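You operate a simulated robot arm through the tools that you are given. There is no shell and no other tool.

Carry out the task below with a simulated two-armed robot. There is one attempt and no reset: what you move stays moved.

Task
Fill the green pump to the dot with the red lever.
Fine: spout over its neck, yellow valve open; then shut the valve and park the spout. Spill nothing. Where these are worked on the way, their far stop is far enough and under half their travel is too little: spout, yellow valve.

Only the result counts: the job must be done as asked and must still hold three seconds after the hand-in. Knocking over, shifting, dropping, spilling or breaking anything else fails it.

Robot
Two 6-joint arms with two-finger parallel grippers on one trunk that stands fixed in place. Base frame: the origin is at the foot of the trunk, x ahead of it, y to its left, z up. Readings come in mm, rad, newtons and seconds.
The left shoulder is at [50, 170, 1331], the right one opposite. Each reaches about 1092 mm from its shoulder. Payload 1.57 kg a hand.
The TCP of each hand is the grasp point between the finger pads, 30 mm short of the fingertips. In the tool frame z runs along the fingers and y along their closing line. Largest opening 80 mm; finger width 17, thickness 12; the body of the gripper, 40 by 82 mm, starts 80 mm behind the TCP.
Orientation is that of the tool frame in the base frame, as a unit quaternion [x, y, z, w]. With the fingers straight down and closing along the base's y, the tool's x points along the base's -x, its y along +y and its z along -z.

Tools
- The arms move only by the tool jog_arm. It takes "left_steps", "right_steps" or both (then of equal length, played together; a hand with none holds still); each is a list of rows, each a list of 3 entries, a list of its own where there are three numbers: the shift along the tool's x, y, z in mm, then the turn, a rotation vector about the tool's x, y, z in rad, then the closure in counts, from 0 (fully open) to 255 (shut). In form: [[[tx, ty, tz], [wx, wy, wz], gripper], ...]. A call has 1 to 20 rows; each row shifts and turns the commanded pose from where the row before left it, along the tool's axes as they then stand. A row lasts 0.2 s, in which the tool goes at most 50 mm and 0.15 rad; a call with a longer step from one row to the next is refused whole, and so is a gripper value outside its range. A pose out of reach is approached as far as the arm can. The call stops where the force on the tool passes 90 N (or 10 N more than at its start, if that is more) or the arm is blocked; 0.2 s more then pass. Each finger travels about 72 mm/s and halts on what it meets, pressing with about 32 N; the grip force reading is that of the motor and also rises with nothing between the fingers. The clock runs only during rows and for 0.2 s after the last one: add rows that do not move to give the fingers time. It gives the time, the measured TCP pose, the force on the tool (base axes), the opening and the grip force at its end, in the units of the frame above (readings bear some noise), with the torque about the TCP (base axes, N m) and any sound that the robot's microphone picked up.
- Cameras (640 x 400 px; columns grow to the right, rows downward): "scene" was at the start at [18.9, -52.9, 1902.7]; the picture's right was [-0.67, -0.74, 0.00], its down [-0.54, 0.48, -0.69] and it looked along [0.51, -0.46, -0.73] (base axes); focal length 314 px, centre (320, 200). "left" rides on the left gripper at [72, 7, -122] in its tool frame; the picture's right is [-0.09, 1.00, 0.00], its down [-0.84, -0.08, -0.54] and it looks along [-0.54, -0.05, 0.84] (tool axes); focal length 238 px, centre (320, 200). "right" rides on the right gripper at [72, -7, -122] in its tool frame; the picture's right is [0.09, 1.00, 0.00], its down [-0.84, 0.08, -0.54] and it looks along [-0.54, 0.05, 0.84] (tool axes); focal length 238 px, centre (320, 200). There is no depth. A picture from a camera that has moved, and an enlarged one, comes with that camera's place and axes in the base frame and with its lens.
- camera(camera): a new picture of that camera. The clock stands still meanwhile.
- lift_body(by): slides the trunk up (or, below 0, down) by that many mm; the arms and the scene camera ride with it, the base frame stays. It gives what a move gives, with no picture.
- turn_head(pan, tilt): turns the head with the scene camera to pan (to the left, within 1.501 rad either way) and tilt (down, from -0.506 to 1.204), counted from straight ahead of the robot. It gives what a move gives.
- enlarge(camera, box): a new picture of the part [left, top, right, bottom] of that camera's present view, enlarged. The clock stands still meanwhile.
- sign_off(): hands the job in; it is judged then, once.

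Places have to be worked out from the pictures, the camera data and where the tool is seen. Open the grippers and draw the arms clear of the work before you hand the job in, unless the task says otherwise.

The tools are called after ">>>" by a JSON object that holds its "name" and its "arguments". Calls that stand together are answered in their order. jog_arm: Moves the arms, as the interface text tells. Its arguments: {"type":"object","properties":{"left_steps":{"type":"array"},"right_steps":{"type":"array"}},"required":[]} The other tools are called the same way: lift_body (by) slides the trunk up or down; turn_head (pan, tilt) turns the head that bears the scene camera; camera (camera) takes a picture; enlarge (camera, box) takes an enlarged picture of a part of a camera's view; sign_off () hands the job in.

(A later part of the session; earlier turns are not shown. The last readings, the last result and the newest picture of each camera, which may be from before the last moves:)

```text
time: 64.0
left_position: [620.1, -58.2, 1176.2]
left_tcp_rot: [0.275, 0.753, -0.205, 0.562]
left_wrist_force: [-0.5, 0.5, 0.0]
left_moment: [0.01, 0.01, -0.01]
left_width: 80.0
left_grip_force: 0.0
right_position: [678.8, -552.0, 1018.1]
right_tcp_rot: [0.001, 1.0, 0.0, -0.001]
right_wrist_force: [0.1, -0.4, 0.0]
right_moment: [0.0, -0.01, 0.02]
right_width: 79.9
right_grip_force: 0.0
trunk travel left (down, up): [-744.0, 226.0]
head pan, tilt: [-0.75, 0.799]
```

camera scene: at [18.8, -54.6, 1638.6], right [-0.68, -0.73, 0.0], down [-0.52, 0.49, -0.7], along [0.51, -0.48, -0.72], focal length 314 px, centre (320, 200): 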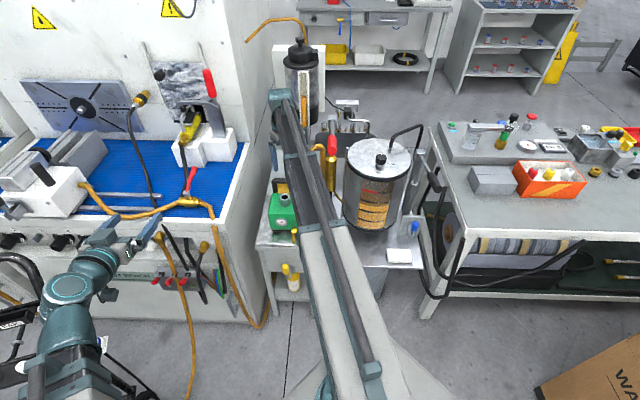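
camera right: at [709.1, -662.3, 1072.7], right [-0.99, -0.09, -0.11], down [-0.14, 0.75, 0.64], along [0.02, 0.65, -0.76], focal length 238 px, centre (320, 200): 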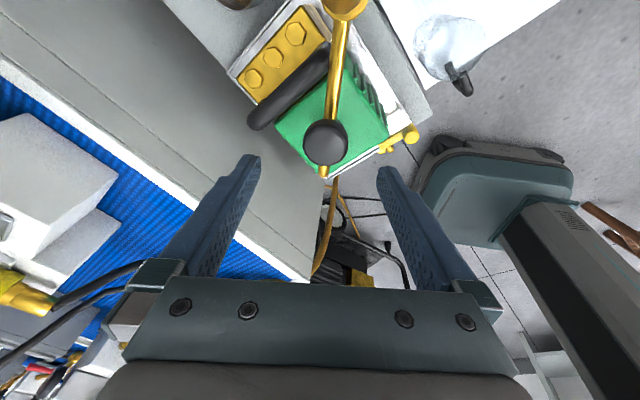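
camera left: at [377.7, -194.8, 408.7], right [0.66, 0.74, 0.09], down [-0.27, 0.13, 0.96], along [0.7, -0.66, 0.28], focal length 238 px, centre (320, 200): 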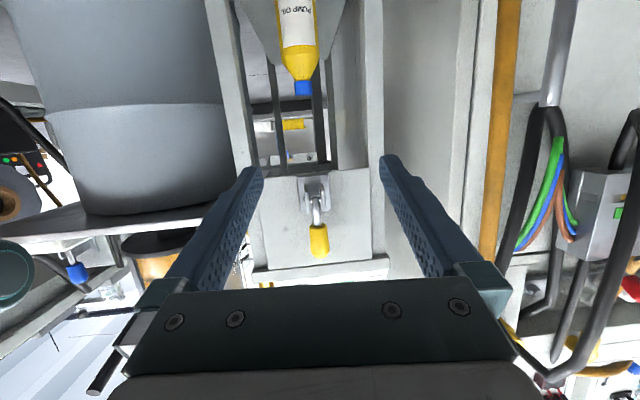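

The hand is upright again at (679,-552,1018). I continue the retreat to the parking spot at (228,-595).

>>> {"name": "jog_arm", "arguments": {"right_steps": [[[39.4, 26, 0], [0, 0, 0], 0], [[39.4, 26, 0], [0, 0, 0], 0], [[43, 17.5, 0], [0, 0, 0], 0], [[43, 17.5, 0], [0, 0, 0], 0], [[43, 17.5, 0], [0, 0, 0], 0], [[43, 17.5, 0], [0, 0, 0], 0], [[33.3, -27.5, 0], [0, 0, 0], 0], [[33.3, -27.5, 0], [0, 0, 0], 0], [[33.3, -27.5, 0], [0, 0, 0], 0], [[33.3, -27.5, 0], [0, 0, 0], 0], [[33.3, -27.5, 0], [0, 0, 0], 0], [[33.3, -27.5, 0], [0, 0, 0], 0]]}}

>>> {"name": "camera", "arguments": {"camera": "scene"}}

>>> {"name": "enlarge", "arguments": {"camera": "scene", "box": [270, 110, 370, 230]}}

```text
time: 66.6
left_position: [619.1, -59.1, 1175.1]
left_tcp_rot: [0.275, 0.752, -0.205, 0.563]
left_wrist_force: [-0.3, -0.1, 0.2]
left_moment: [0.0, 0.03, 0.04]
left_width: 80.1
left_grip_force: 0.1
right_position: [230.0, -594.9, 1018.0]
right_tcp_rot: [-0.001, 1.0, 0.0, 0.0]
right_wrist_force: [-0.6, -0.6, -0.2]
right_moment: [0.0, 0.01, 0.02]
right_width: 80.0
right_grip_force: 0.0
right hand out of reach, approached as far as the arm can: row 2, 7
trunk travel left (down, up): [-744.0, 226.0]
head pan, tilt: [-0.75, 0.799]
```

```text
taken
camera scene: at [17.8, -54.7, 1701.6], right [-0.68, -0.73, 0.0], down [-0.52, 0.49, -0.7], along [0.51, -0.48, -0.72], focal length 314 px, centre (320, 200)
```

scene: 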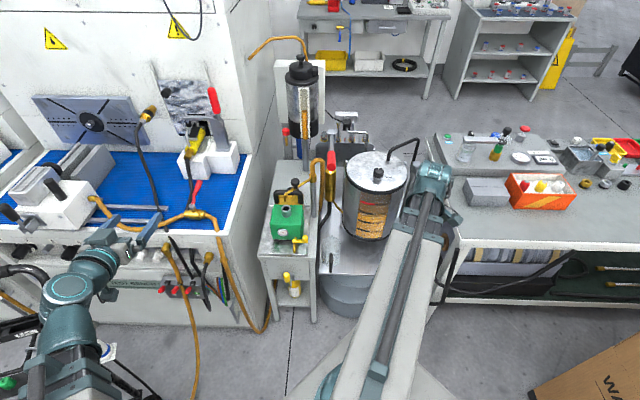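

```text
3.33 times, centred on (320, 170) of scene
camera zoom: at [17.8, -54.7, 1701.6], right [-0.68, -0.73, 0.0], down [-0.52, 0.49, -0.7], along [0.51, -0.48, -0.72], focal length 1048 px, centre (320, 300)
```

zoom: 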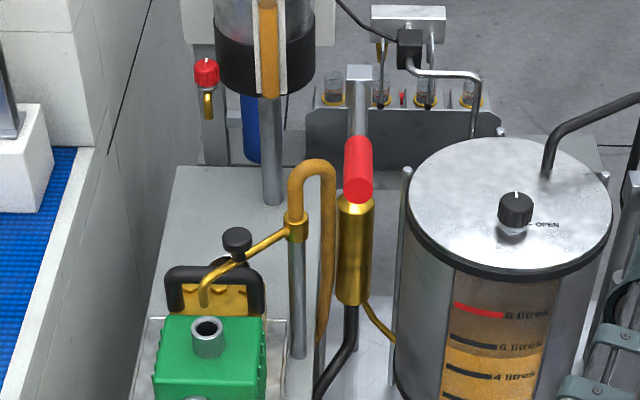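

Spout placement is good. Next is the valve: I bring the left hand back in front of the stand and lower the trunk to the valve's height.

>>> {"name": "jog_arm", "arguments": {"left_steps": [[[-3.7, -44.2, 12.7], [0, 0, 0], 0], [[-3.7, -44.2, 12.7], [0, 0, 0], 0], [[-3.7, -44.2, 12.7], [0, 0, 0], 0], [[-3.7, -44.2, 12.7], [0, 0, 0], 0], [[-3.7, -44.2, 12.7], [0, 0, 0], 0], [[-3.7, -44.2, 12.7], [0, 0, 0], 0], [[11.2, 0, -38.4], [0, 0, 0], 0], [[0, 0, 0], [0.0825, 0, 0.0242], 0]]}}

>>> {"name": "lift_body", "arguments": {"by": -400}}

>>> {"name": "lift_body", "arguments": {"by": -248}}

>>> {"name": "camera", "arguments": {"camera": "left"}}

>>> {"name": "turn_head", "arguments": {"pan": -0.75, "tilt": 0.5}}

>>> {"name": "camera", "arguments": {"camera": "scene"}}

```text
time: 68.4
left_position: [479.4, -286.9, 1175.4]
left_tcp_rot: [0.308, 0.74, -0.23, 0.552]
left_wrist_force: [-1.0, 0.6, 0.0]
left_moment: [0.03, -0.02, 0.02]
left_width: 80.3
left_grip_force: 0.0
right_position: [231.8, -595.6, 1019.2]
right_tcp_rot: [0.001, 1.0, 0.0, 0.0]
right_wrist_force: [-0.1, -1.1, 0.6]
right_moment: [0.02, 0.0, -0.02]
right_width: 80.1
right_grip_force: 0.1
trunk travel left (down, up): [-744.0, 226.0]
head pan, tilt: [-0.75, 0.799]
```

```text
time: 72.2
left_position: [479.9, -286.6, 776.4]
left_tcp_rot: [0.307, 0.741, -0.229, 0.552]
left_wrist_force: [-0.1, 0.3, 0.1]
left_moment: [0.01, 0.01, -0.01]
left_width: 80.3
left_grip_force: 0.1
right_position: [230.5, -594.5, 618.6]
right_tcp_rot: [0.0, 1.0, 0.0, 0.0]
right_wrist_force: [-0.2, -0.3, 0.3]
right_moment: [0.02, 0.0, 0.02]
right_width: 79.8
right_grip_force: 0.1
trunk travel left (down, up): [-344.0, 626.0]
head pan, tilt: [-0.75, 0.799]
```

```text
time: 74.8
left_position: [479.8, -286.1, 527.5]
left_tcp_rot: [0.307, 0.74, -0.229, 0.553]
left_wrist_force: [-0.2, 0.8, 0.1]
left_moment: [-0.03, 0.02, -0.02]
left_width: 80.0
left_grip_force: 0.0
right_position: [231.3, -595.2, 370.6]
right_tcp_rot: [0.0, 1.0, 0.0, 0.0]
right_wrist_force: [0.1, -0.1, 0.0]
right_moment: [0.0, -0.01, 0.01]
right_width: 80.2
right_grip_force: 0.1
trunk travel left (down, up): [-96.0, 874.0]
head pan, tilt: [-0.75, 0.799]
```

```text
taken
camera left: at [387.6, -184.7, 493.4], right [0.72, 0.69, 0.09], down [-0.25, 0.14, 0.96], along [0.64, -0.71, 0.28], focal length 238 px, centre (320, 200)
```

left: 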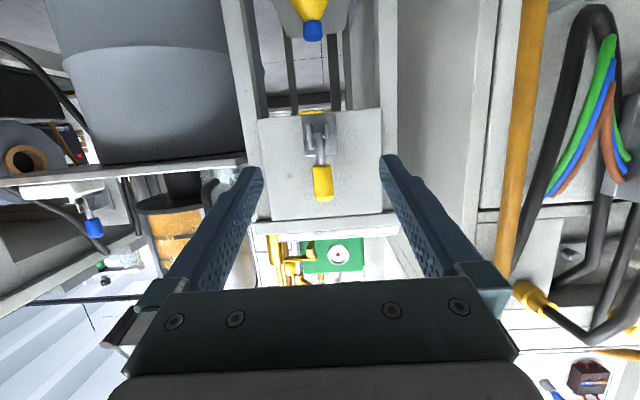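

```text
time: 75.6
left_position: [480.5, -287.4, 528.3]
left_tcp_rot: [0.306, 0.741, -0.228, 0.553]
left_wrist_force: [0.3, -0.7, -0.4]
left_moment: [0.0, 0.02, 0.0]
left_width: 80.1
left_grip_force: 0.0
right_position: [230.9, -594.5, 370.5]
right_tcp_rot: [0.001, 1.0, 0.0, -0.001]
right_wrist_force: [0.2, 0.7, 0.3]
right_moment: [0.04, -0.01, 0.04]
right_width: 80.1
right_grip_force: 0.2
trunk travel left (down, up): [-96.0, 874.0]
head pan, tilt: [-0.75, 0.499]
```

```text
taken
camera scene: at [25.7, -61.3, 1079.5], right [-0.68, -0.73, 0.0], down [-0.35, 0.33, -0.88], along [0.64, -0.6, -0.48], focal length 314 px, centre (320, 200)
```

scene: 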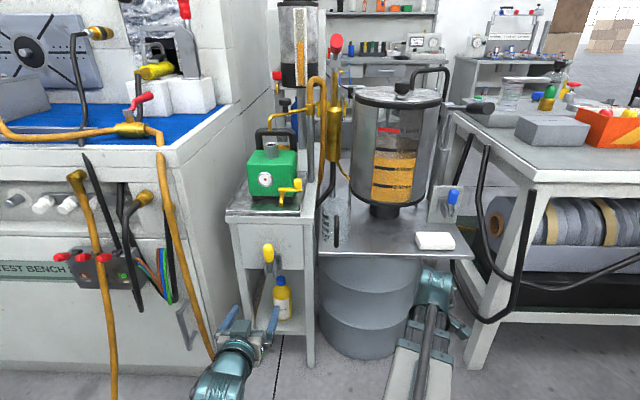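

The valve handle checks at (600,-412,560), pivot (604.5,-413.6,496), apron 43 mm behind. I pitch the left hand nearly horizontal and approach with open fingers to just around the handle, pausing before the last bit.

>>> {"name": "jog_arm", "arguments": {"left_steps": [[[-31.8, 0, -2.3], [0, -0.145, 0], 0], [[-5.6, -1, 39.2], [0, 0, 0], 0], [[-5.6, -1, 39.2], [0, 0, 0], 0], [[-2.8, -0.9, 19.6], [0, 0, 0], 0]]}}

>>> {"name": "camera", "arguments": {"camera": "left"}}

>>> {"name": "enlarge", "arguments": {"camera": "scene", "box": [210, 210, 330, 330]}}

```text
time: 76.6
left_position: [551.9, -363.9, 559.9]
left_tcp_rot: [0.29, 0.698, -0.252, 0.605]
left_wrist_force: [-0.1, -0.5, 0.8]
left_moment: [0.0, 0.0, 0.0]
left_width: 79.8
left_grip_force: 0.1
right_position: [230.6, -596.2, 370.3]
right_tcp_rot: [0.0, 1.0, 0.001, 0.0]
right_wrist_force: [0.3, -0.5, 0.0]
right_moment: [0.02, 0.0, 0.0]
right_width: 80.0
right_grip_force: 0.1
trunk travel left (down, up): [-96.0, 874.0]
head pan, tilt: [-0.75, 0.499]
```

```text
taken
camera left: at [464.6, -266.3, 505.1], right [0.71, 0.69, 0.09], down [-0.35, 0.24, 0.91], along [0.61, -0.68, 0.41], focal length 238 px, centre (320, 200)
```

left: 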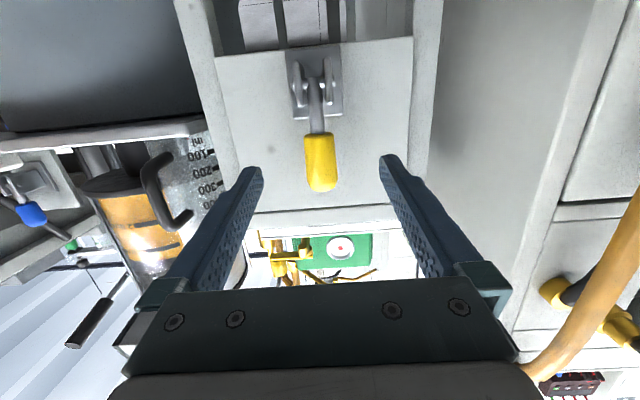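

```text
3.33 times, centred on (270, 270) of scene
camera zoom: at [25.6, -61.3, 1079.6], right [-0.68, -0.73, 0.0], down [-0.35, 0.33, -0.88], along [0.64, -0.6, -0.48], focal length 1048 px, centre (487, -33)
```

zoom: 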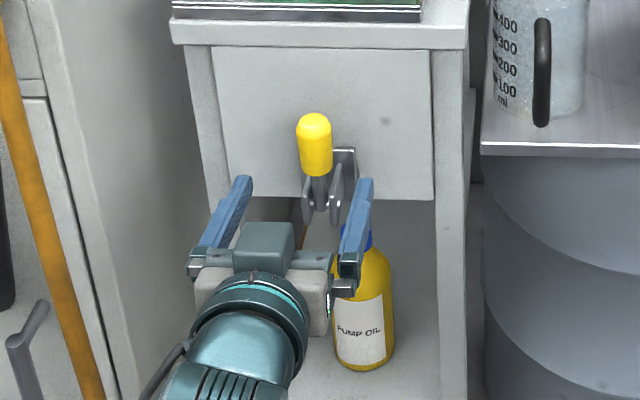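

Alignment is within a millimeter laterally. I advance the remaining 60 mm and close on the handle.

>>> {"name": "jog_arm", "arguments": {"left_steps": [[[-4.3, 0, 29.8], [0, 0, 0], 0], [[-4.3, 0, 29.8], [0, 0, 0], 0], [[0, 0, 0], [0, 0, 0], 0]]}}

>>> {"name": "camera", "arguments": {"camera": "left"}}

>>> {"name": "enlarge", "arguments": {"camera": "scene", "box": [230, 210, 330, 310]}}

```text
time: 77.4
left_position: [596.8, -406.4, 559.3]
left_tcp_rot: [0.29, 0.698, -0.251, 0.604]
left_wrist_force: [0.9, -0.3, -0.5]
left_moment: [0.02, 0.04, 0.0]
left_width: 80.0
left_grip_force: 0.0
right_position: [231.2, -595.1, 370.7]
right_tcp_rot: [0.0, 1.0, 0.0, 0.001]
right_wrist_force: [0.2, -0.2, 0.1]
right_moment: [0.0, 0.0, -0.02]
right_width: 80.1
right_grip_force: 0.1
trunk travel left (down, up): [-96.0, 874.0]
head pan, tilt: [-0.75, 0.499]
```

```text
taken
camera left: at [509.0, -309.3, 505.0], right [0.71, 0.69, 0.09], down [-0.35, 0.24, 0.91], along [0.61, -0.68, 0.41], focal length 238 px, centre (320, 200)
```

left: 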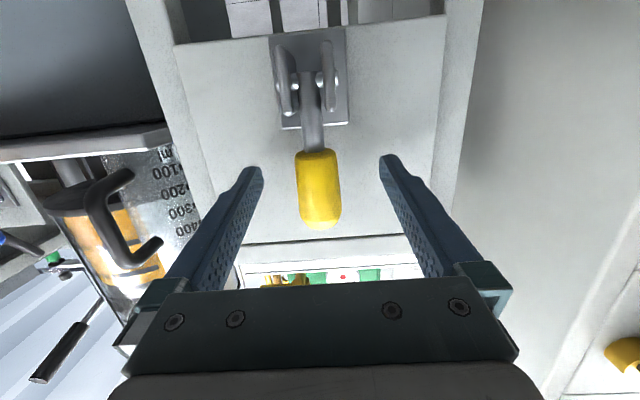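

```text
4.00 times, centred on (280, 260) of scene
camera zoom: at [25.7, -61.3, 1079.6], right [-0.68, -0.73, 0.0], down [-0.35, 0.33, -0.88], along [0.64, -0.6, -0.48], focal length 1258 px, centre (480, -40)
```

zoom: 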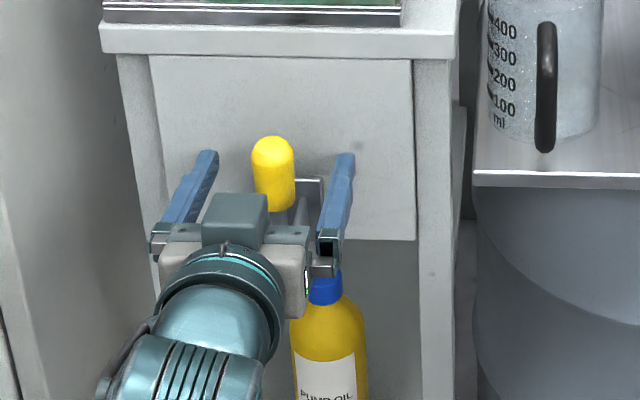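

The handle is centered between the pads. I close the left gripper.

>>> {"name": "jog_arm", "arguments": {"left_steps": [[[0, 0, 0], [0, 0, 0], 255], [[0, 0, 0], [0, 0, 0], 255], [[0, 0, 0], [0, 0, 0], 255], [[0, 0, 0], [0, 0, 0], 255]]}}

>>> {"name": "camera", "arguments": {"camera": "left"}}

```text
time: 78.4
left_position: [594.8, -406.7, 559.3]
left_tcp_rot: [0.29, 0.698, -0.251, 0.605]
left_wrist_force: [-5.2, -5.8, -1.0]
left_moment: [-0.02, 0.05, -0.08]
left_width: 26.2
left_grip_force: 37.7
right_position: [231.3, -596.4, 370.2]
right_tcp_rot: [0.0, 1.0, 0.0, 0.001]
right_wrist_force: [0.7, -0.2, -0.2]
right_moment: [-0.02, -0.02, 0.0]
right_width: 80.3
right_grip_force: 0.1
trunk travel left (down, up): [-96.0, 874.0]
head pan, tilt: [-0.75, 0.499]
```

```text
taken
camera left: at [508.2, -310.0, 505.0], right [0.71, 0.69, 0.09], down [-0.35, 0.24, 0.91], along [0.61, -0.68, 0.41], focal length 238 px, centre (320, 200)
```

left: 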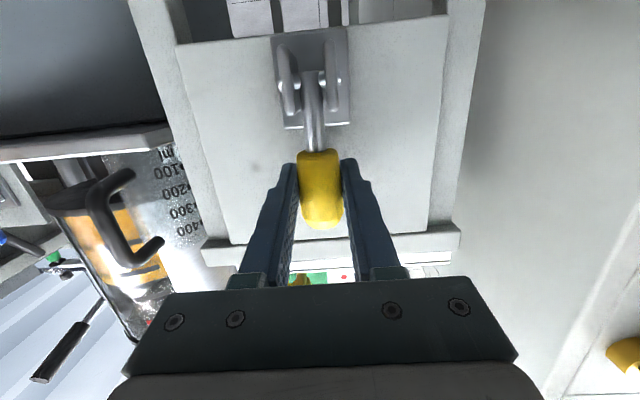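

Gripped at 26 mm. I pull the valve lever outward and down along its arc, half-way first.

>>> {"name": "jog_arm", "arguments": {"left_steps": [[[3.45, 0, -11.3], [0, 0.0084, 0], 255], [[5.65, 0, -10.5], [0, 0.0187, 0], 255], [[7.6, 0, -8.8], [0, 0.0278, 0], 255], [[9.3, 0, -7.1], [0, 0.036, 0], 255]]}}

>>> {"name": "camera", "arguments": {"camera": "left"}}

>>> {"name": "enlarge", "arguments": {"camera": "scene", "box": [230, 210, 330, 310]}}

```text
time: 79.4
left_position: [566.0, -377.4, 540.3]
left_tcp_rot: [0.301, 0.724, -0.238, 0.574]
left_wrist_force: [5.4, -19.6, 14.5]
left_moment: [-0.76, -1.17, 0.03]
left_width: 26.9
left_grip_force: 37.7
right_position: [230.1, -594.8, 370.9]
right_tcp_rot: [0.0, 1.0, 0.0, 0.0]
right_wrist_force: [-0.2, 0.0, 0.4]
right_moment: [0.03, 0.01, -0.02]
right_width: 80.3
right_grip_force: 0.1
trunk travel left (down, up): [-96.0, 874.0]
head pan, tilt: [-0.75, 0.499]
```

```text
taken
camera left: at [475.4, -277.0, 498.1], right [0.72, 0.69, 0.09], down [-0.29, 0.18, 0.94], along [0.63, -0.7, 0.33], focal length 238 px, centre (320, 200)
```

left: 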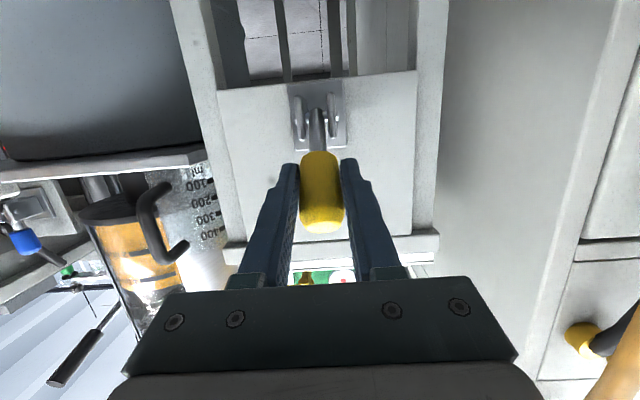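

```text
4.00 times, centred on (280, 260) of scene
camera zoom: at [25.0, -61.5, 1079.6], right [-0.68, -0.73, 0.0], down [-0.35, 0.33, -0.88], along [0.64, -0.6, -0.48], focal length 1258 px, centre (480, -40)
```

zoom: 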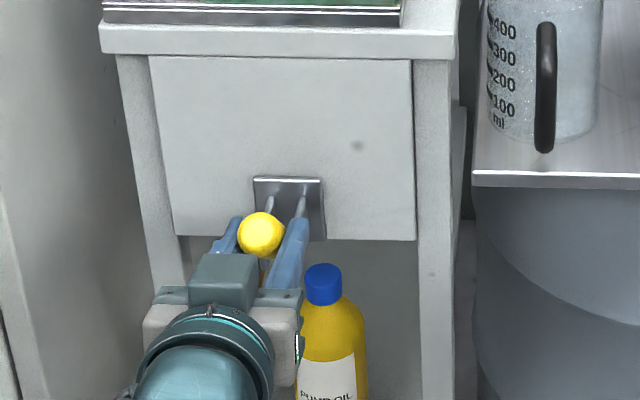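

The lever follows (now about 48°). I continue toward horizontal, to find the far stop.

>>> {"name": "jog_arm", "arguments": {"left_steps": [[[10.65, 0, -4.55], [0, 0.0435, 0], 255], [[11.3, 0, -2.1], [0, 0.0492, 0], 255], [[11.4, 0, 1.0], [0, 0.0538, 0], 255]]}}

>>> {"name": "enlarge", "arguments": {"camera": "scene", "box": [230, 210, 330, 310]}}

```text
time: 80.2
left_position: [553.8, -366.6, 515.8]
left_tcp_rot: [0.315, 0.76, -0.219, 0.525]
left_wrist_force: [-6.2, -2.4, 53.9]
left_moment: [-0.67, -0.64, 0.0]
left_width: 26.9
left_grip_force: 37.7
right_position: [230.5, -593.5, 372.9]
right_tcp_rot: [0.001, 1.0, -0.002, 0.002]
right_wrist_force: [0.2, 0.1, -0.5]
right_moment: [-0.04, 0.0, -0.03]
right_width: 80.0
right_grip_force: 0.0
trunk travel left (down, up): [-96.0, 874.0]
head pan, tilt: [-0.75, 0.499]
```

```text
4.00 times, centred on (280, 260) of scene
camera zoom: at [22.5, -59.3, 1080.6], right [-0.68, -0.73, 0.0], down [-0.35, 0.32, -0.88], along [0.64, -0.6, -0.48], focal length 1258 px, centre (480, -40)
```

zoom: 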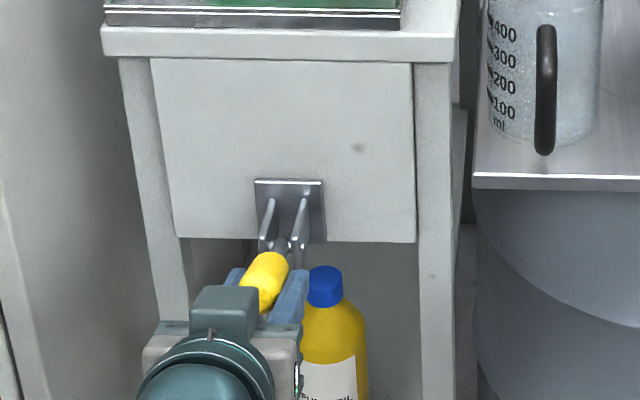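

The upward reaction jumped to 54 N at about 74° – probably the far stop. I test with a small further push.

>>> {"name": "jog_arm", "arguments": {"left_steps": [[[3, 0, 1.0], [0, 0.014, 0], 255], [[0, 0, 0], [0, 0, 0], 255]]}}

>>> {"name": "camera", "arguments": {"camera": "left"}}

```text
time: 80.8
left_position: [554.9, -365.7, 503.0]
left_tcp_rot: [0.319, 0.771, -0.211, 0.509]
left_wrist_force: [-4.1, 2.9, -4.8]
left_moment: [-0.02, -0.08, -0.01]
left_width: 0.3
left_grip_force: 21.1
right_position: [231.3, -595.3, 369.4]
right_tcp_rot: [0.0, 1.0, 0.0, 0.0]
right_wrist_force: [0.1, -0.6, 0.0]
right_moment: [0.02, 0.0, 0.01]
right_width: 80.0
right_grip_force: 0.1
trunk travel left (down, up): [-96.0, 874.0]
head pan, tilt: [-0.75, 0.499]
```

```text
taken
camera left: at [461.3, -261.5, 484.2], right [0.73, 0.68, 0.08], down [-0.18, 0.07, 0.98], along [0.66, -0.73, 0.17], focal length 238 px, centre (320, 200)
```

left: 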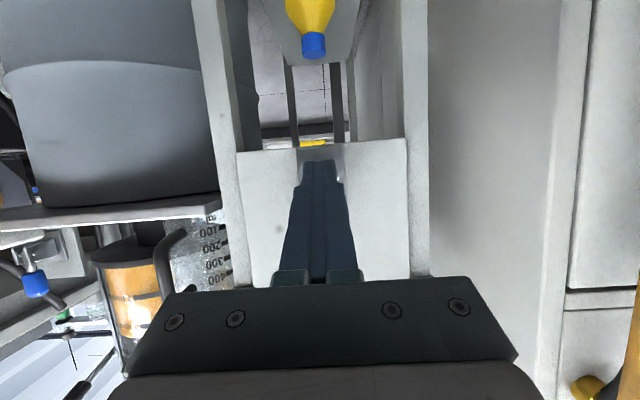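

The handle slipped out at the stop and the gripper shut. I look at where the lever ended up.

>>> {"name": "enlarge", "arguments": {"camera": "scene", "box": [230, 210, 330, 310]}}

>>> {"name": "enlarge", "arguments": {"camera": "scene", "box": [230, 130, 330, 230]}}

```text
4.00 times, centred on (280, 260) of scene
camera zoom: at [25.8, -61.3, 1078.2], right [-0.68, -0.73, 0.0], down [-0.35, 0.33, -0.88], along [0.64, -0.6, -0.48], focal length 1258 px, centre (480, -40)
```

zoom: 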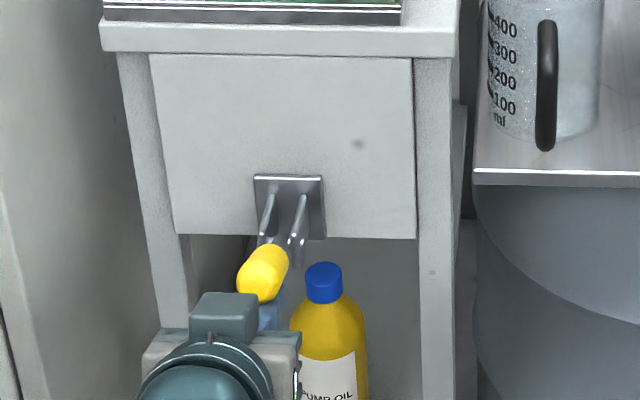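

```text
4.00 times, centred on (280, 180) of scene
camera zoom: at [25.8, -61.3, 1078.2], right [-0.68, -0.73, 0.0], down [-0.35, 0.33, -0.88], along [0.64, -0.6, -0.48], focal length 1258 px, centre (480, 280)
```

zoom: 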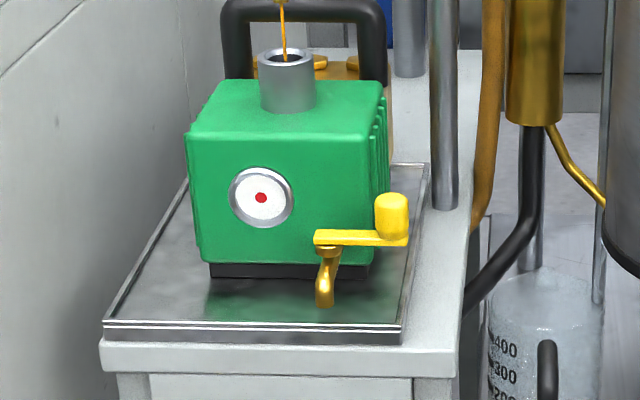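

Opening it started a thin oil stream from the spout into the neck, confirming the right valve. I wait briefly and check whether the stream continues and what the gauge shows.

>>> {"name": "jog_arm", "arguments": {"left_steps": [[[0, 0, 0], [0, 0, 0], 255]]}}

>>> {"name": "enlarge", "arguments": {"camera": "scene", "box": [240, 90, 340, 210]}}

>>> {"name": "enlarge", "arguments": {"camera": "scene", "box": [284, 168, 308, 188]}}

```text
time: 81.2
left_position: [555.6, -365.5, 505.4]
left_tcp_rot: [0.319, 0.77, -0.212, 0.511]
left_wrist_force: [-2.7, 5.2, -4.4]
left_moment: [0.04, 0.01, 0.05]
left_width: 0.3
left_grip_force: 21.0
right_position: [231.4, -595.6, 371.0]
right_tcp_rot: [-0.001, 1.0, 0.0, 0.0]
right_wrist_force: [0.1, 0.3, 0.7]
right_moment: [0.04, 0.01, -0.02]
right_width: 80.1
right_grip_force: 0.1
trunk travel left (down, up): [-96.0, 874.0]
head pan, tilt: [-0.75, 0.499]
```

```text
3.33 times, centred on (290, 150) of scene
camera zoom: at [25.9, -61.3, 1079.3], right [-0.68, -0.73, 0.0], down [-0.35, 0.33, -0.88], along [0.64, -0.6, -0.48], focal length 1048 px, centre (420, 367)
```

zoom: 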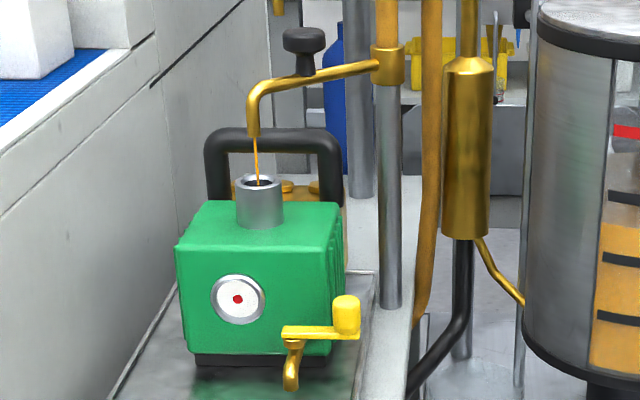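

```text
16.00 times, centred on (296, 178) of scene
camera zoom: at [25.9, -61.3, 1079.3], right [-0.68, -0.73, 0.0], down [-0.35, 0.33, -0.88], along [0.64, -0.6, -0.48], focal length 5032 px, centre (704, 552)
```

zoom: 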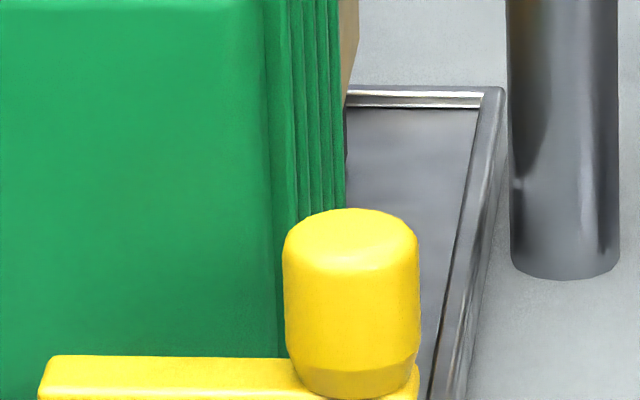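

The thin stream is still running. I zoom on the sight glass to see the level.

>>> {"name": "enlarge", "arguments": {"camera": "scene", "box": [253, 170, 277, 188]}}

>>> {"name": "enlarge", "arguments": {"camera": "scene", "box": [258, 100, 286, 160]}}

```text
16.00 times, centred on (265, 179) of scene
camera zoom: at [25.9, -61.3, 1079.3], right [-0.68, -0.73, 0.0], down [-0.35, 0.33, -0.88], along [0.64, -0.6, -0.48], focal length 5032 px, centre (1200, 536)
```

zoom: 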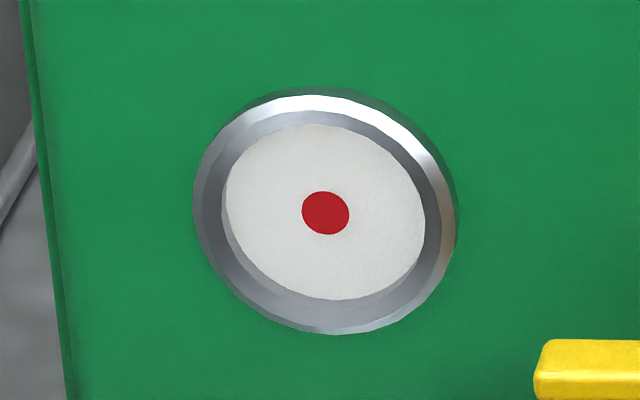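

```text
6.67 times, centred on (272, 130) of scene
camera zoom: at [25.9, -61.3, 1079.3], right [-0.68, -0.73, 0.0], down [-0.35, 0.33, -0.88], along [0.64, -0.6, -0.48], focal length 2096 px, centre (640, 667)
```

zoom: 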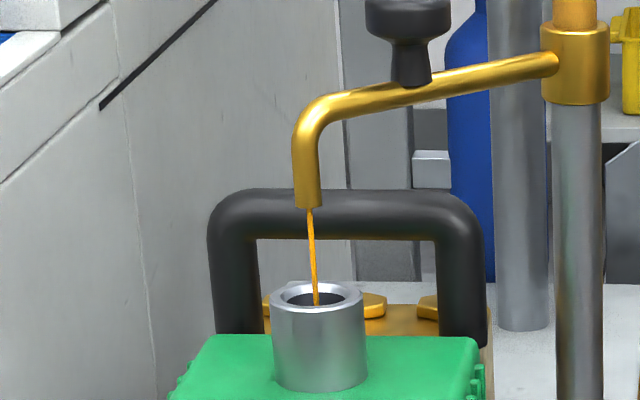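

The sight glass is empty. I wait one second to see whether this trickle alone changes the level.

>>> {"name": "jog_arm", "arguments": {"left_steps": [[[0, 0, 0], [0, 0, 0], 255], [[0, 0, 0], [0, 0, 0], 255], [[0, 0, 0], [0, 0, 0], 255], [[0, 0, 0], [0, 0, 0], 255]]}}

>>> {"name": "enlarge", "arguments": {"camera": "scene", "box": [253, 170, 277, 188]}}

>>> {"name": "enlarge", "arguments": {"camera": "scene", "box": [258, 100, 286, 160]}}

```text
time: 82.2
left_position: [555.1, -367.3, 504.8]
left_tcp_rot: [0.318, 0.77, -0.211, 0.511]
left_wrist_force: [0.7, 7.2, -6.3]
left_moment: [0.09, 0.04, 0.13]
left_width: 0.0
left_grip_force: 21.3
right_position: [230.6, -594.3, 370.7]
right_tcp_rot: [0.0, 1.0, 0.0, 0.0]
right_wrist_force: [0.0, -0.5, -0.2]
right_moment: [0.02, 0.0, -0.01]
right_width: 79.8
right_grip_force: 0.1
trunk travel left (down, up): [-96.0, 874.0]
head pan, tilt: [-0.75, 0.499]
```

```text
16.00 times, centred on (265, 179) of scene
camera zoom: at [26.1, -61.2, 1079.5], right [-0.68, -0.73, 0.0], down [-0.35, 0.33, -0.88], along [0.64, -0.6, -0.48], focal length 5032 px, centre (1200, 536)
```

zoom: 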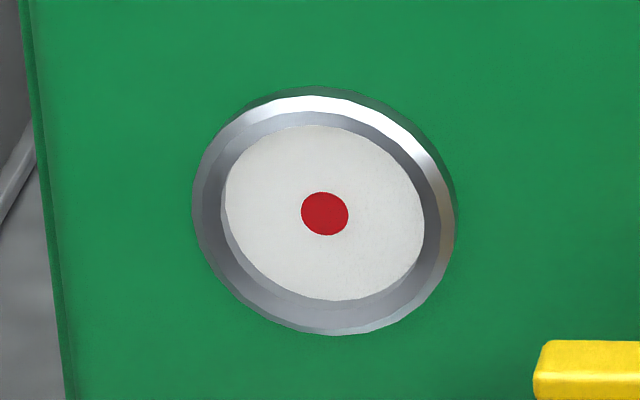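

```text
6.67 times, centred on (272, 130) of scene
camera zoom: at [26.1, -61.2, 1079.5], right [-0.68, -0.73, 0.0], down [-0.35, 0.33, -0.88], along [0.64, -0.6, -0.48], focal length 2096 px, centre (640, 667)
```

zoom: 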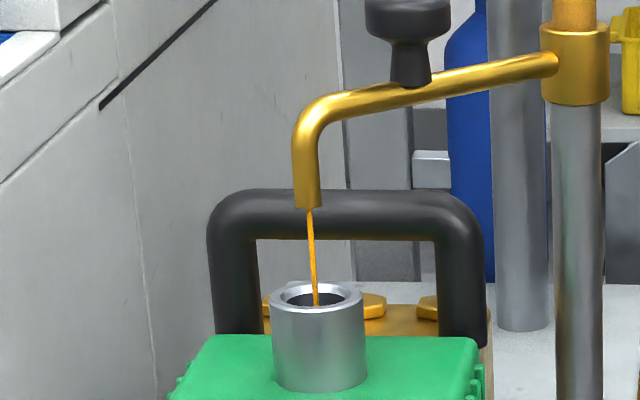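

The stream is a steady slow trickle; the level isn't visible yet. I back the left hand off from the valve (it stays open), and check the valve lever.

>>> {"name": "jog_arm", "arguments": {"left_steps": [[[6, 0, 0], [0, 0, 0], 255], [[13.6, 0, -32.3], [0, 0, 0], 255], [[15.5, 0, -36.9], [0, 0, 0], 0], [[15.5, 0, -36.9], [0, 0, 0], 0]]}}

>>> {"name": "camera", "arguments": {"camera": "left"}}

>>> {"name": "enlarge", "arguments": {"camera": "scene", "box": [230, 210, 330, 310]}}

>>> {"name": "enlarge", "arguments": {"camera": "scene", "box": [250, 130, 290, 190]}}

```text
time: 83.2
left_position: [471.1, -282.0, 507.1]
left_tcp_rot: [0.318, 0.769, -0.212, 0.513]
left_wrist_force: [-0.3, -0.2, 0.4]
left_moment: [0.04, 0.0, 0.01]
left_width: 79.9
left_grip_force: 0.3
left hand out of reach, approached as far as the arm can: row 1
right_position: [229.7, -594.9, 371.0]
right_tcp_rot: [0.0, 1.0, 0.0, 0.0]
right_wrist_force: [-0.4, 0.1, 0.1]
right_moment: [-0.01, 0.01, -0.01]
right_width: 80.3
right_grip_force: 0.1
trunk travel left (down, up): [-96.0, 874.0]
head pan, tilt: [-0.75, 0.499]
```

```text
taken
camera left: at [376.9, -178.5, 486.2], right [0.73, 0.68, 0.08], down [-0.18, 0.07, 0.98], along [0.66, -0.73, 0.18], focal length 238 px, centre (320, 200)
```

left: 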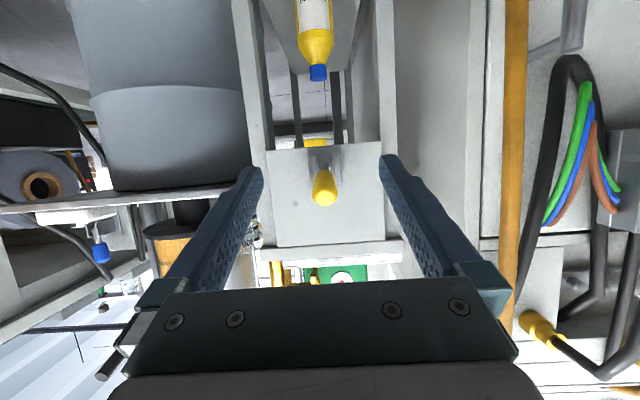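

```text
4.00 times, centred on (280, 260) of scene
camera zoom: at [25.7, -61.5, 1079.6], right [-0.68, -0.73, 0.0], down [-0.35, 0.33, -0.88], along [0.64, -0.6, -0.48], focal length 1258 px, centre (480, -40)
```

zoom: 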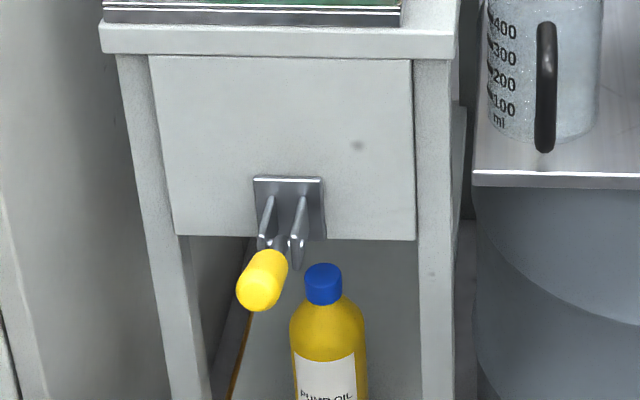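

```text
6.67 times, centred on (270, 160) of scene
camera zoom: at [25.7, -61.5, 1079.6], right [-0.68, -0.73, 0.0], down [-0.35, 0.33, -0.88], along [0.64, -0.6, -0.48], focal length 2096 px, centre (653, 467)
```

zoom: 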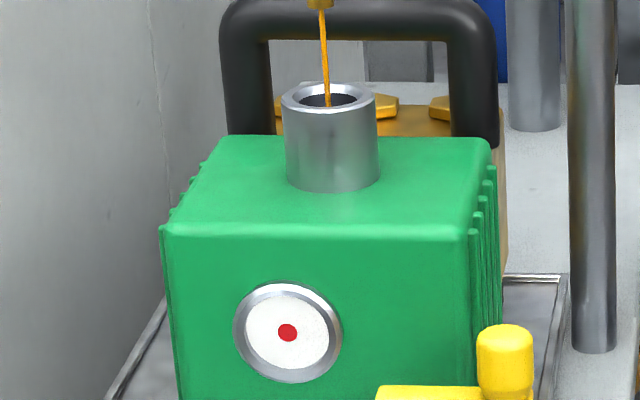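

The valve stays at its far position and oil trickles into the neck. Now for the red lever: its grip runs from (556,-605,1060) toward the pivot near (744,-793,1012). I'll cage it with the right hand's fingers above and below; first I raise the trunk, then check the gauge.

>>> {"name": "lift_body", "arguments": {"by": 375}}

>>> {"name": "turn_head", "arguments": {"pan": -0.75, "tilt": 0.7}}

>>> {"name": "camera", "arguments": {"camera": "scene"}}

>>> {"name": "enlarge", "arguments": {"camera": "scene", "box": [240, 120, 340, 240]}}

```text
time: 86.8
left_position: [471.2, -281.6, 881.6]
left_tcp_rot: [0.319, 0.768, -0.213, 0.513]
left_wrist_force: [0.1, -1.1, 0.0]
left_moment: [0.03, 0.0, 0.01]
left_width: 79.9
left_grip_force: 0.1
right_position: [231.4, -595.1, 745.2]
right_tcp_rot: [-0.001, 1.0, 0.0, 0.0]
right_wrist_force: [0.5, 0.7, 0.1]
right_moment: [-0.01, 0.02, 0.04]
right_width: 80.0
right_grip_force: 0.1
trunk travel left (down, up): [-471.0, 499.0]
head pan, tilt: [-0.75, 0.499]
```

```text
time: 87.5
left_position: [471.6, -283.0, 880.3]
left_tcp_rot: [0.318, 0.768, -0.213, 0.513]
left_wrist_force: [-0.5, 0.1, -0.4]
left_moment: [-0.02, -0.01, -0.02]
left_width: 79.9
left_grip_force: 0.1
right_position: [230.3, -596.6, 746.4]
right_tcp_rot: [-0.001, 1.0, 0.0, 0.0]
right_wrist_force: [-0.2, 0.7, -0.1]
right_moment: [-0.04, 0.03, -0.02]
right_width: 80.0
right_grip_force: 0.0
trunk travel left (down, up): [-471.0, 499.0]
head pan, tilt: [-0.75, 0.7]
```

```text
taken
camera scene: at [21.3, -57.3, 1436.9], right [-0.68, -0.73, 0.0], down [-0.47, 0.44, -0.77], along [0.56, -0.52, -0.64], focal length 314 px, centre (320, 200)
```

scene: 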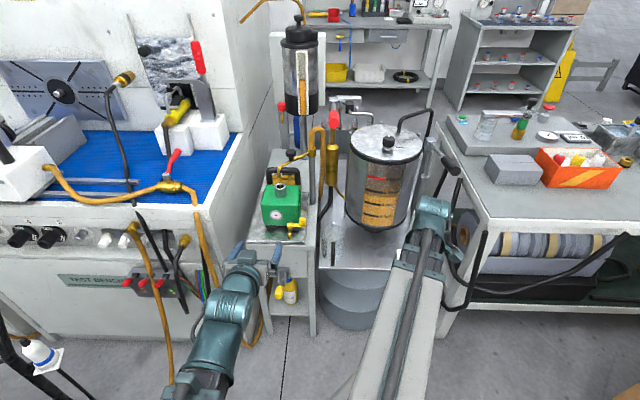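

```text
3.33 times, centred on (290, 180) of scene
camera zoom: at [21.3, -57.3, 1436.9], right [-0.68, -0.73, 0.0], down [-0.47, 0.44, -0.77], along [0.56, -0.52, -0.64], focal length 1048 px, centre (420, 267)
```

zoom: 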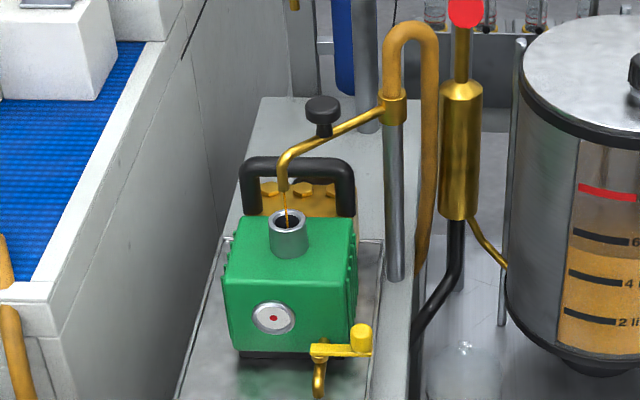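

I check the stream and gauge up close.

>>> {"name": "enlarge", "arguments": {"camera": "scene", "box": [265, 160, 305, 225]}}

>>> {"name": "enlarge", "arguments": {"camera": "scene", "box": [264, 206, 288, 224]}}

```text
6.15 times, centred on (285, 192) of scene
camera zoom: at [21.3, -57.3, 1436.9], right [-0.68, -0.73, 0.0], down [-0.47, 0.44, -0.77], along [0.56, -0.52, -0.64], focal length 1935 px, centre (535, 246)
```

zoom: 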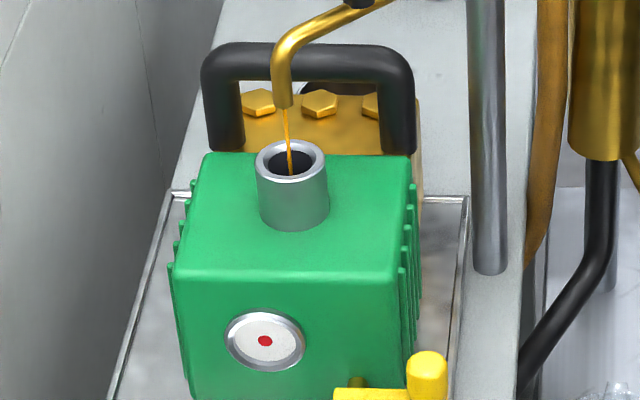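

```text
16.00 times, centred on (276, 215) of scene
camera zoom: at [21.3, -57.3, 1436.9], right [-0.68, -0.73, 0.0], down [-0.47, 0.44, -0.77], along [0.56, -0.52, -0.64], focal length 5032 px, centre (1024, -40)
```

zoom: 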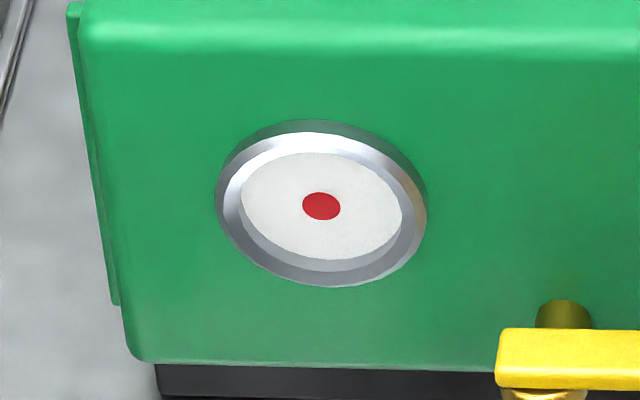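

The gauge shows nothing yet, so the trickle is small. Now I pitch the right hand up to point forward (slightly upward) at lever height, wrist fixed.

>>> {"name": "jog_arm", "arguments": {"right_steps": [[[-30.9, 0, -2.2], [0, -0.141, 0], 0], [[-30.9, 0, -2.2], [0, -0.141, 0], 0], [[-30.9, 0, -2.2], [0, -0.141, 0], 0], [[-30.9, 0, -2.2], [0, -0.141, 0], 0], [[-30.9, 0, -2.2], [0, -0.141, 0], 0], [[-30.9, 0, -2.2], [0, -0.141, 0], 0], [[-30.9, 0, -2.2], [0, -0.141, 0], 0], [[-30.9, 0, -2.2], [0, -0.141, 0], 0], [[-30.9, 0, -2.2], [0, -0.141, 0], 0], [[-30.9, 0, -2.2], [0, -0.141, 0], 0], [[-30.9, 0, -2.2], [0, -0.141, 0], 0], [[-30.9, 0, -2.2], [0, -0.141, 0], 0], [[-30.9, 0, -2.2], [0, -0.141, 0], 0], [[-30.9, 0, -2.2], [0, -0.141, 0], 0]]}}

>>> {"name": "camera", "arguments": {"camera": "right"}}

```text
time: 90.5
left_position: [471.5, -282.6, 881.3]
left_tcp_rot: [0.318, 0.769, -0.212, 0.513]
left_wrist_force: [-0.2, -0.2, 0.1]
left_moment: [0.01, -0.01, -0.02]
left_width: 79.8
left_grip_force: 0.1
right_position: [432.5, -596.3, 1051.7]
right_tcp_rot: [0.0, 0.551, -0.001, 0.834]
right_wrist_force: [-0.2, 0.0, -0.6]
right_moment: [-0.03, 0.02, 0.01]
right_width: 80.0
right_grip_force: 0.0
trunk travel left (down, up): [-471.0, 499.0]
head pan, tilt: [-0.75, 0.7]
```

```text
taken
camera right: at [349.0, -603.1, 938.4], right [0.04, 1.0, -0.09], down [-0.83, 0.08, 0.56], along [0.56, 0.05, 0.83], focal length 238 px, centre (320, 200)
```

right: 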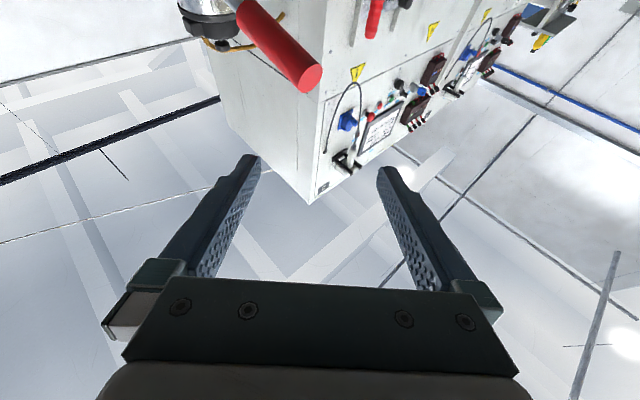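

The lever tip appears at about (556,-607,1054) in this view. Now I roll the hand 90° so the fingers close vertically.

>>> {"name": "jog_arm", "arguments": {"right_steps": [[[0, 0, 0], [0, 0, 0.1428], 0], [[0, 0, 0], [0, 0, 0.1428], 0], [[0, 0, 0], [0, 0, 0.1428], 0], [[0, 0, 0], [0, 0, 0.1428], 0], [[0, 0, 0], [0, 0, 0.1428], 0], [[0, 0, 0], [0, 0, 0.1428], 0], [[0, 0, 0], [0, 0, 0.1428], 0], [[0, 0, 0], [0, 0, 0.1428], 0], [[0, 0, 0], [0, 0, 0.1428], 0], [[0, 0, 0], [0, 0, 0.1428], 0], [[0, 0, 0], [0, 0, 0.1428], 0]]}}

>>> {"name": "camera", "arguments": {"camera": "right"}}

>>> {"name": "enlarge", "arguments": {"camera": "scene", "box": [264, 206, 288, 224]}}

```text
time: 92.9
left_position: [472.2, -283.1, 881.2]
left_tcp_rot: [0.319, 0.769, -0.212, 0.512]
left_wrist_force: [-0.3, 0.7, -0.6]
left_moment: [0.02, 0.03, 0.0]
left_width: 80.1
left_grip_force: 0.1
right_position: [432.3, -596.5, 1050.9]
right_tcp_rot: [0.39, 0.391, 0.59, 0.589]
right_wrist_force: [-0.2, 0.6, 0.0]
right_moment: [-0.02, 0.0, 0.03]
right_width: 79.9
right_grip_force: 0.1
trunk travel left (down, up): [-471.0, 499.0]
head pan, tilt: [-0.75, 0.7]
```

```text
taken
camera right: at [324.3, -524.0, 998.3], right [-0.39, 0.09, 0.92], down [-0.53, -0.84, -0.14], along [0.75, -0.54, 0.37], focal length 238 px, centre (320, 200)
```

right: 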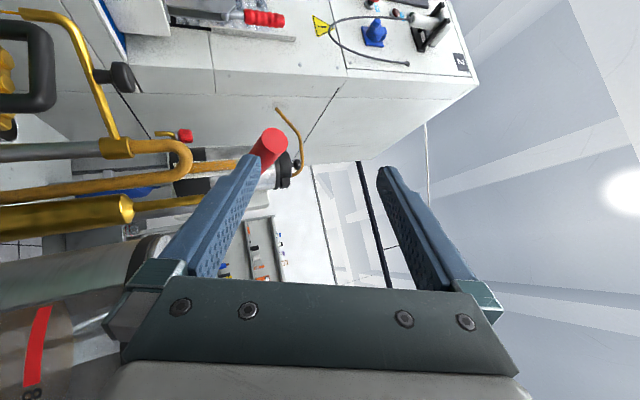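

```text
16.00 times, centred on (276, 215) of scene
camera zoom: at [21.3, -57.2, 1436.9], right [-0.68, -0.73, 0.0], down [-0.47, 0.44, -0.76], along [0.56, -0.52, -0.64], focal length 5032 px, centre (1024, -40)
```

zoom: 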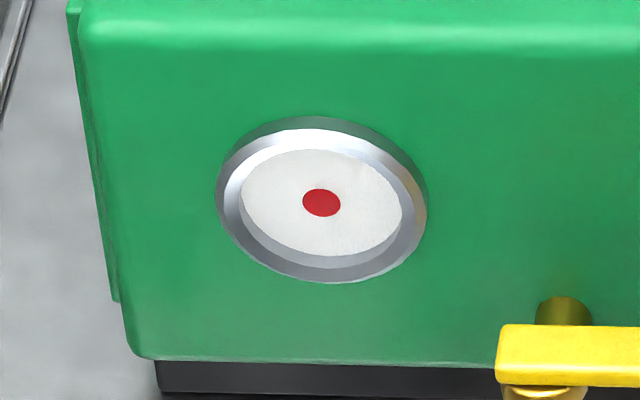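

The lever crosses the plane y≈-639 at x≈586, z≈1046. I slide the open fingers around it (one above, one below).

>>> {"name": "jog_arm", "arguments": {"right_steps": [[[-42.5, 0, 0], [0, 0, 0], 0], [[0, -14.4, 34], [0, 0, 0], 0], [[0, -14.4, 34], [0, 0, 0], 0], [[0, -14.4, 34], [0, 0, 0], 0]]}}

>>> {"name": "camera", "arguments": {"camera": "right"}}

>>> {"name": "enlarge", "arguments": {"camera": "scene", "box": [280, 80, 420, 180]}}

```text
time: 93.9
left_position: [471.5, -283.9, 881.0]
left_tcp_rot: [0.318, 0.769, -0.212, 0.513]
left_wrist_force: [0.1, 0.7, -1.0]
left_moment: [0.0, -0.04, 0.01]
left_width: 79.9
left_grip_force: 0.0
right_position: [542.9, -639.0, 1051.8]
right_tcp_rot: [0.391, 0.39, 0.589, 0.59]
right_wrist_force: [0.0, -0.3, -0.8]
right_moment: [0.03, 0.02, 0.04]
right_width: 80.0
right_grip_force: 0.0
trunk travel left (down, up): [-471.0, 499.0]
head pan, tilt: [-0.75, 0.7]
```

```text
taken
camera right: at [434.0, -567.9, 998.1], right [-0.39, 0.09, 0.92], down [-0.53, -0.84, -0.14], along [0.75, -0.54, 0.37], focal length 238 px, centre (320, 200)
```

right: 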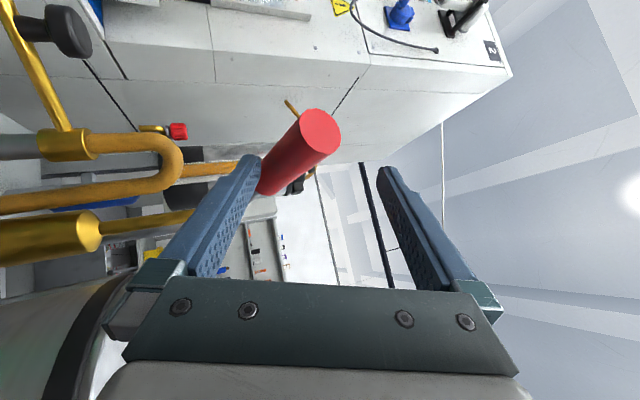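

```text
4.00 times, centred on (350, 130) of scene
camera zoom: at [21.2, -57.3, 1436.8], right [-0.68, -0.73, 0.0], down [-0.47, 0.44, -0.76], along [0.56, -0.52, -0.64], focal length 1258 px, centre (200, 480)
```

zoom: 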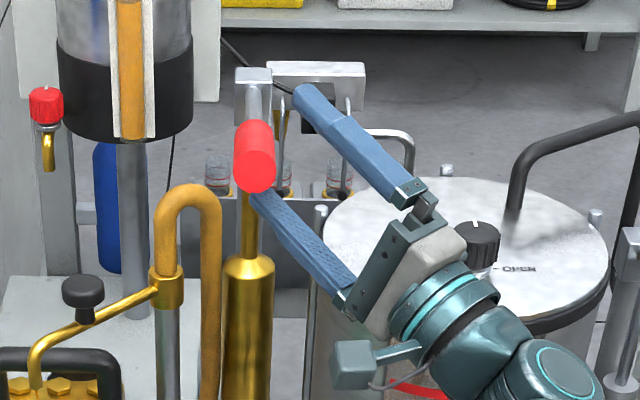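

The lever is between the fingers but close to the lower fingertip, so I pitch down slightly then advance the last 37 mm.

>>> {"name": "jog_arm", "arguments": {"right_steps": [[[0, -8.8, -0.2], [0.04, 0, 0], 0], [[0, -6.6, 17.3], [0, 0, 0], 0], [[0, -6.6, 17.3], [0, 0, 0], 0]]}}

>>> {"name": "camera", "arguments": {"camera": "right"}}

>>> {"name": "enlarge", "arguments": {"camera": "scene", "box": [280, 80, 420, 180]}}

>>> {"name": "enlarge", "arguments": {"camera": "scene", "box": [260, 160, 300, 230]}}

```text
time: 94.7
left_position: [470.8, -282.2, 881.3]
left_tcp_rot: [0.319, 0.768, -0.213, 0.513]
left_wrist_force: [0.7, 0.8, -0.8]
left_moment: [0.02, 0.02, -0.02]
left_width: 80.0
left_grip_force: 0.1
right_position: [583.8, -637.2, 1044.3]
right_tcp_rot: [0.401, 0.403, 0.582, 0.582]
right_wrist_force: [0.2, 0.1, -0.1]
right_moment: [0.01, -0.03, 0.0]
right_width: 80.1
right_grip_force: 0.1
trunk travel left (down, up): [-471.0, 499.0]
head pan, tilt: [-0.75, 0.7]
```

```text
taken
camera right: at [472.4, -566.4, 994.4], right [-0.35, 0.09, 0.93], down [-0.53, -0.84, -0.12], along [0.77, -0.54, 0.34], focal length 238 px, centre (320, 200)
```

right: 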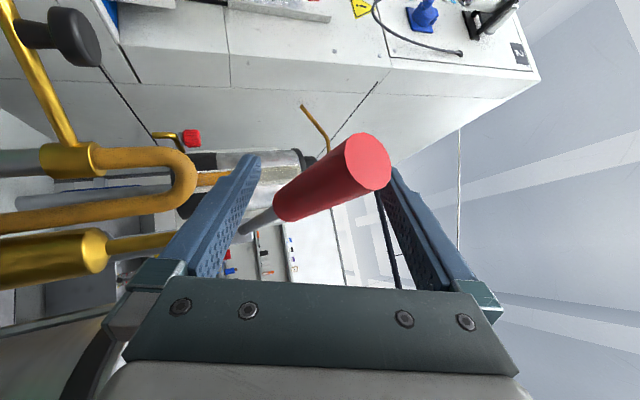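

```text
4.00 times, centred on (350, 130) of scene
camera zoom: at [21.3, -57.3, 1436.8], right [-0.68, -0.73, 0.0], down [-0.47, 0.44, -0.76], along [0.56, -0.52, -0.64], focal length 1258 px, centre (200, 480)
```

zoom: 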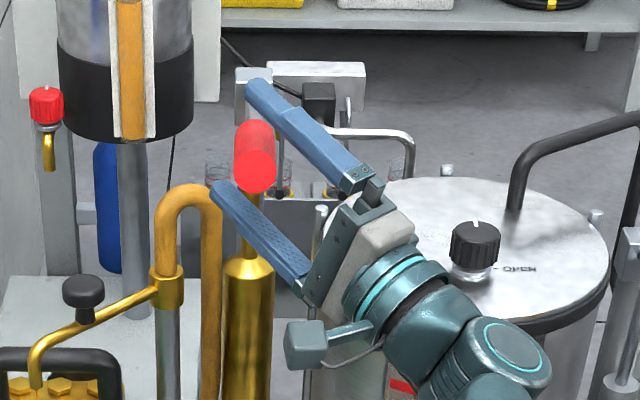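

```text
5.71 times, centred on (280, 195) of scene
camera zoom: at [21.3, -57.3, 1436.8], right [-0.68, -0.73, 0.0], down [-0.47, 0.44, -0.76], along [0.56, -0.52, -0.64], focal length 1797 px, centre (549, 229)
```

zoom: 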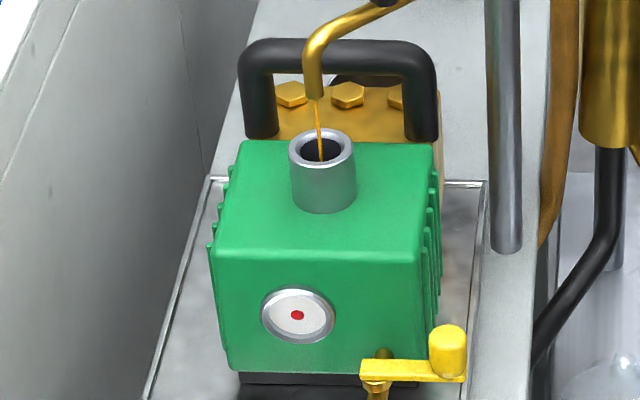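

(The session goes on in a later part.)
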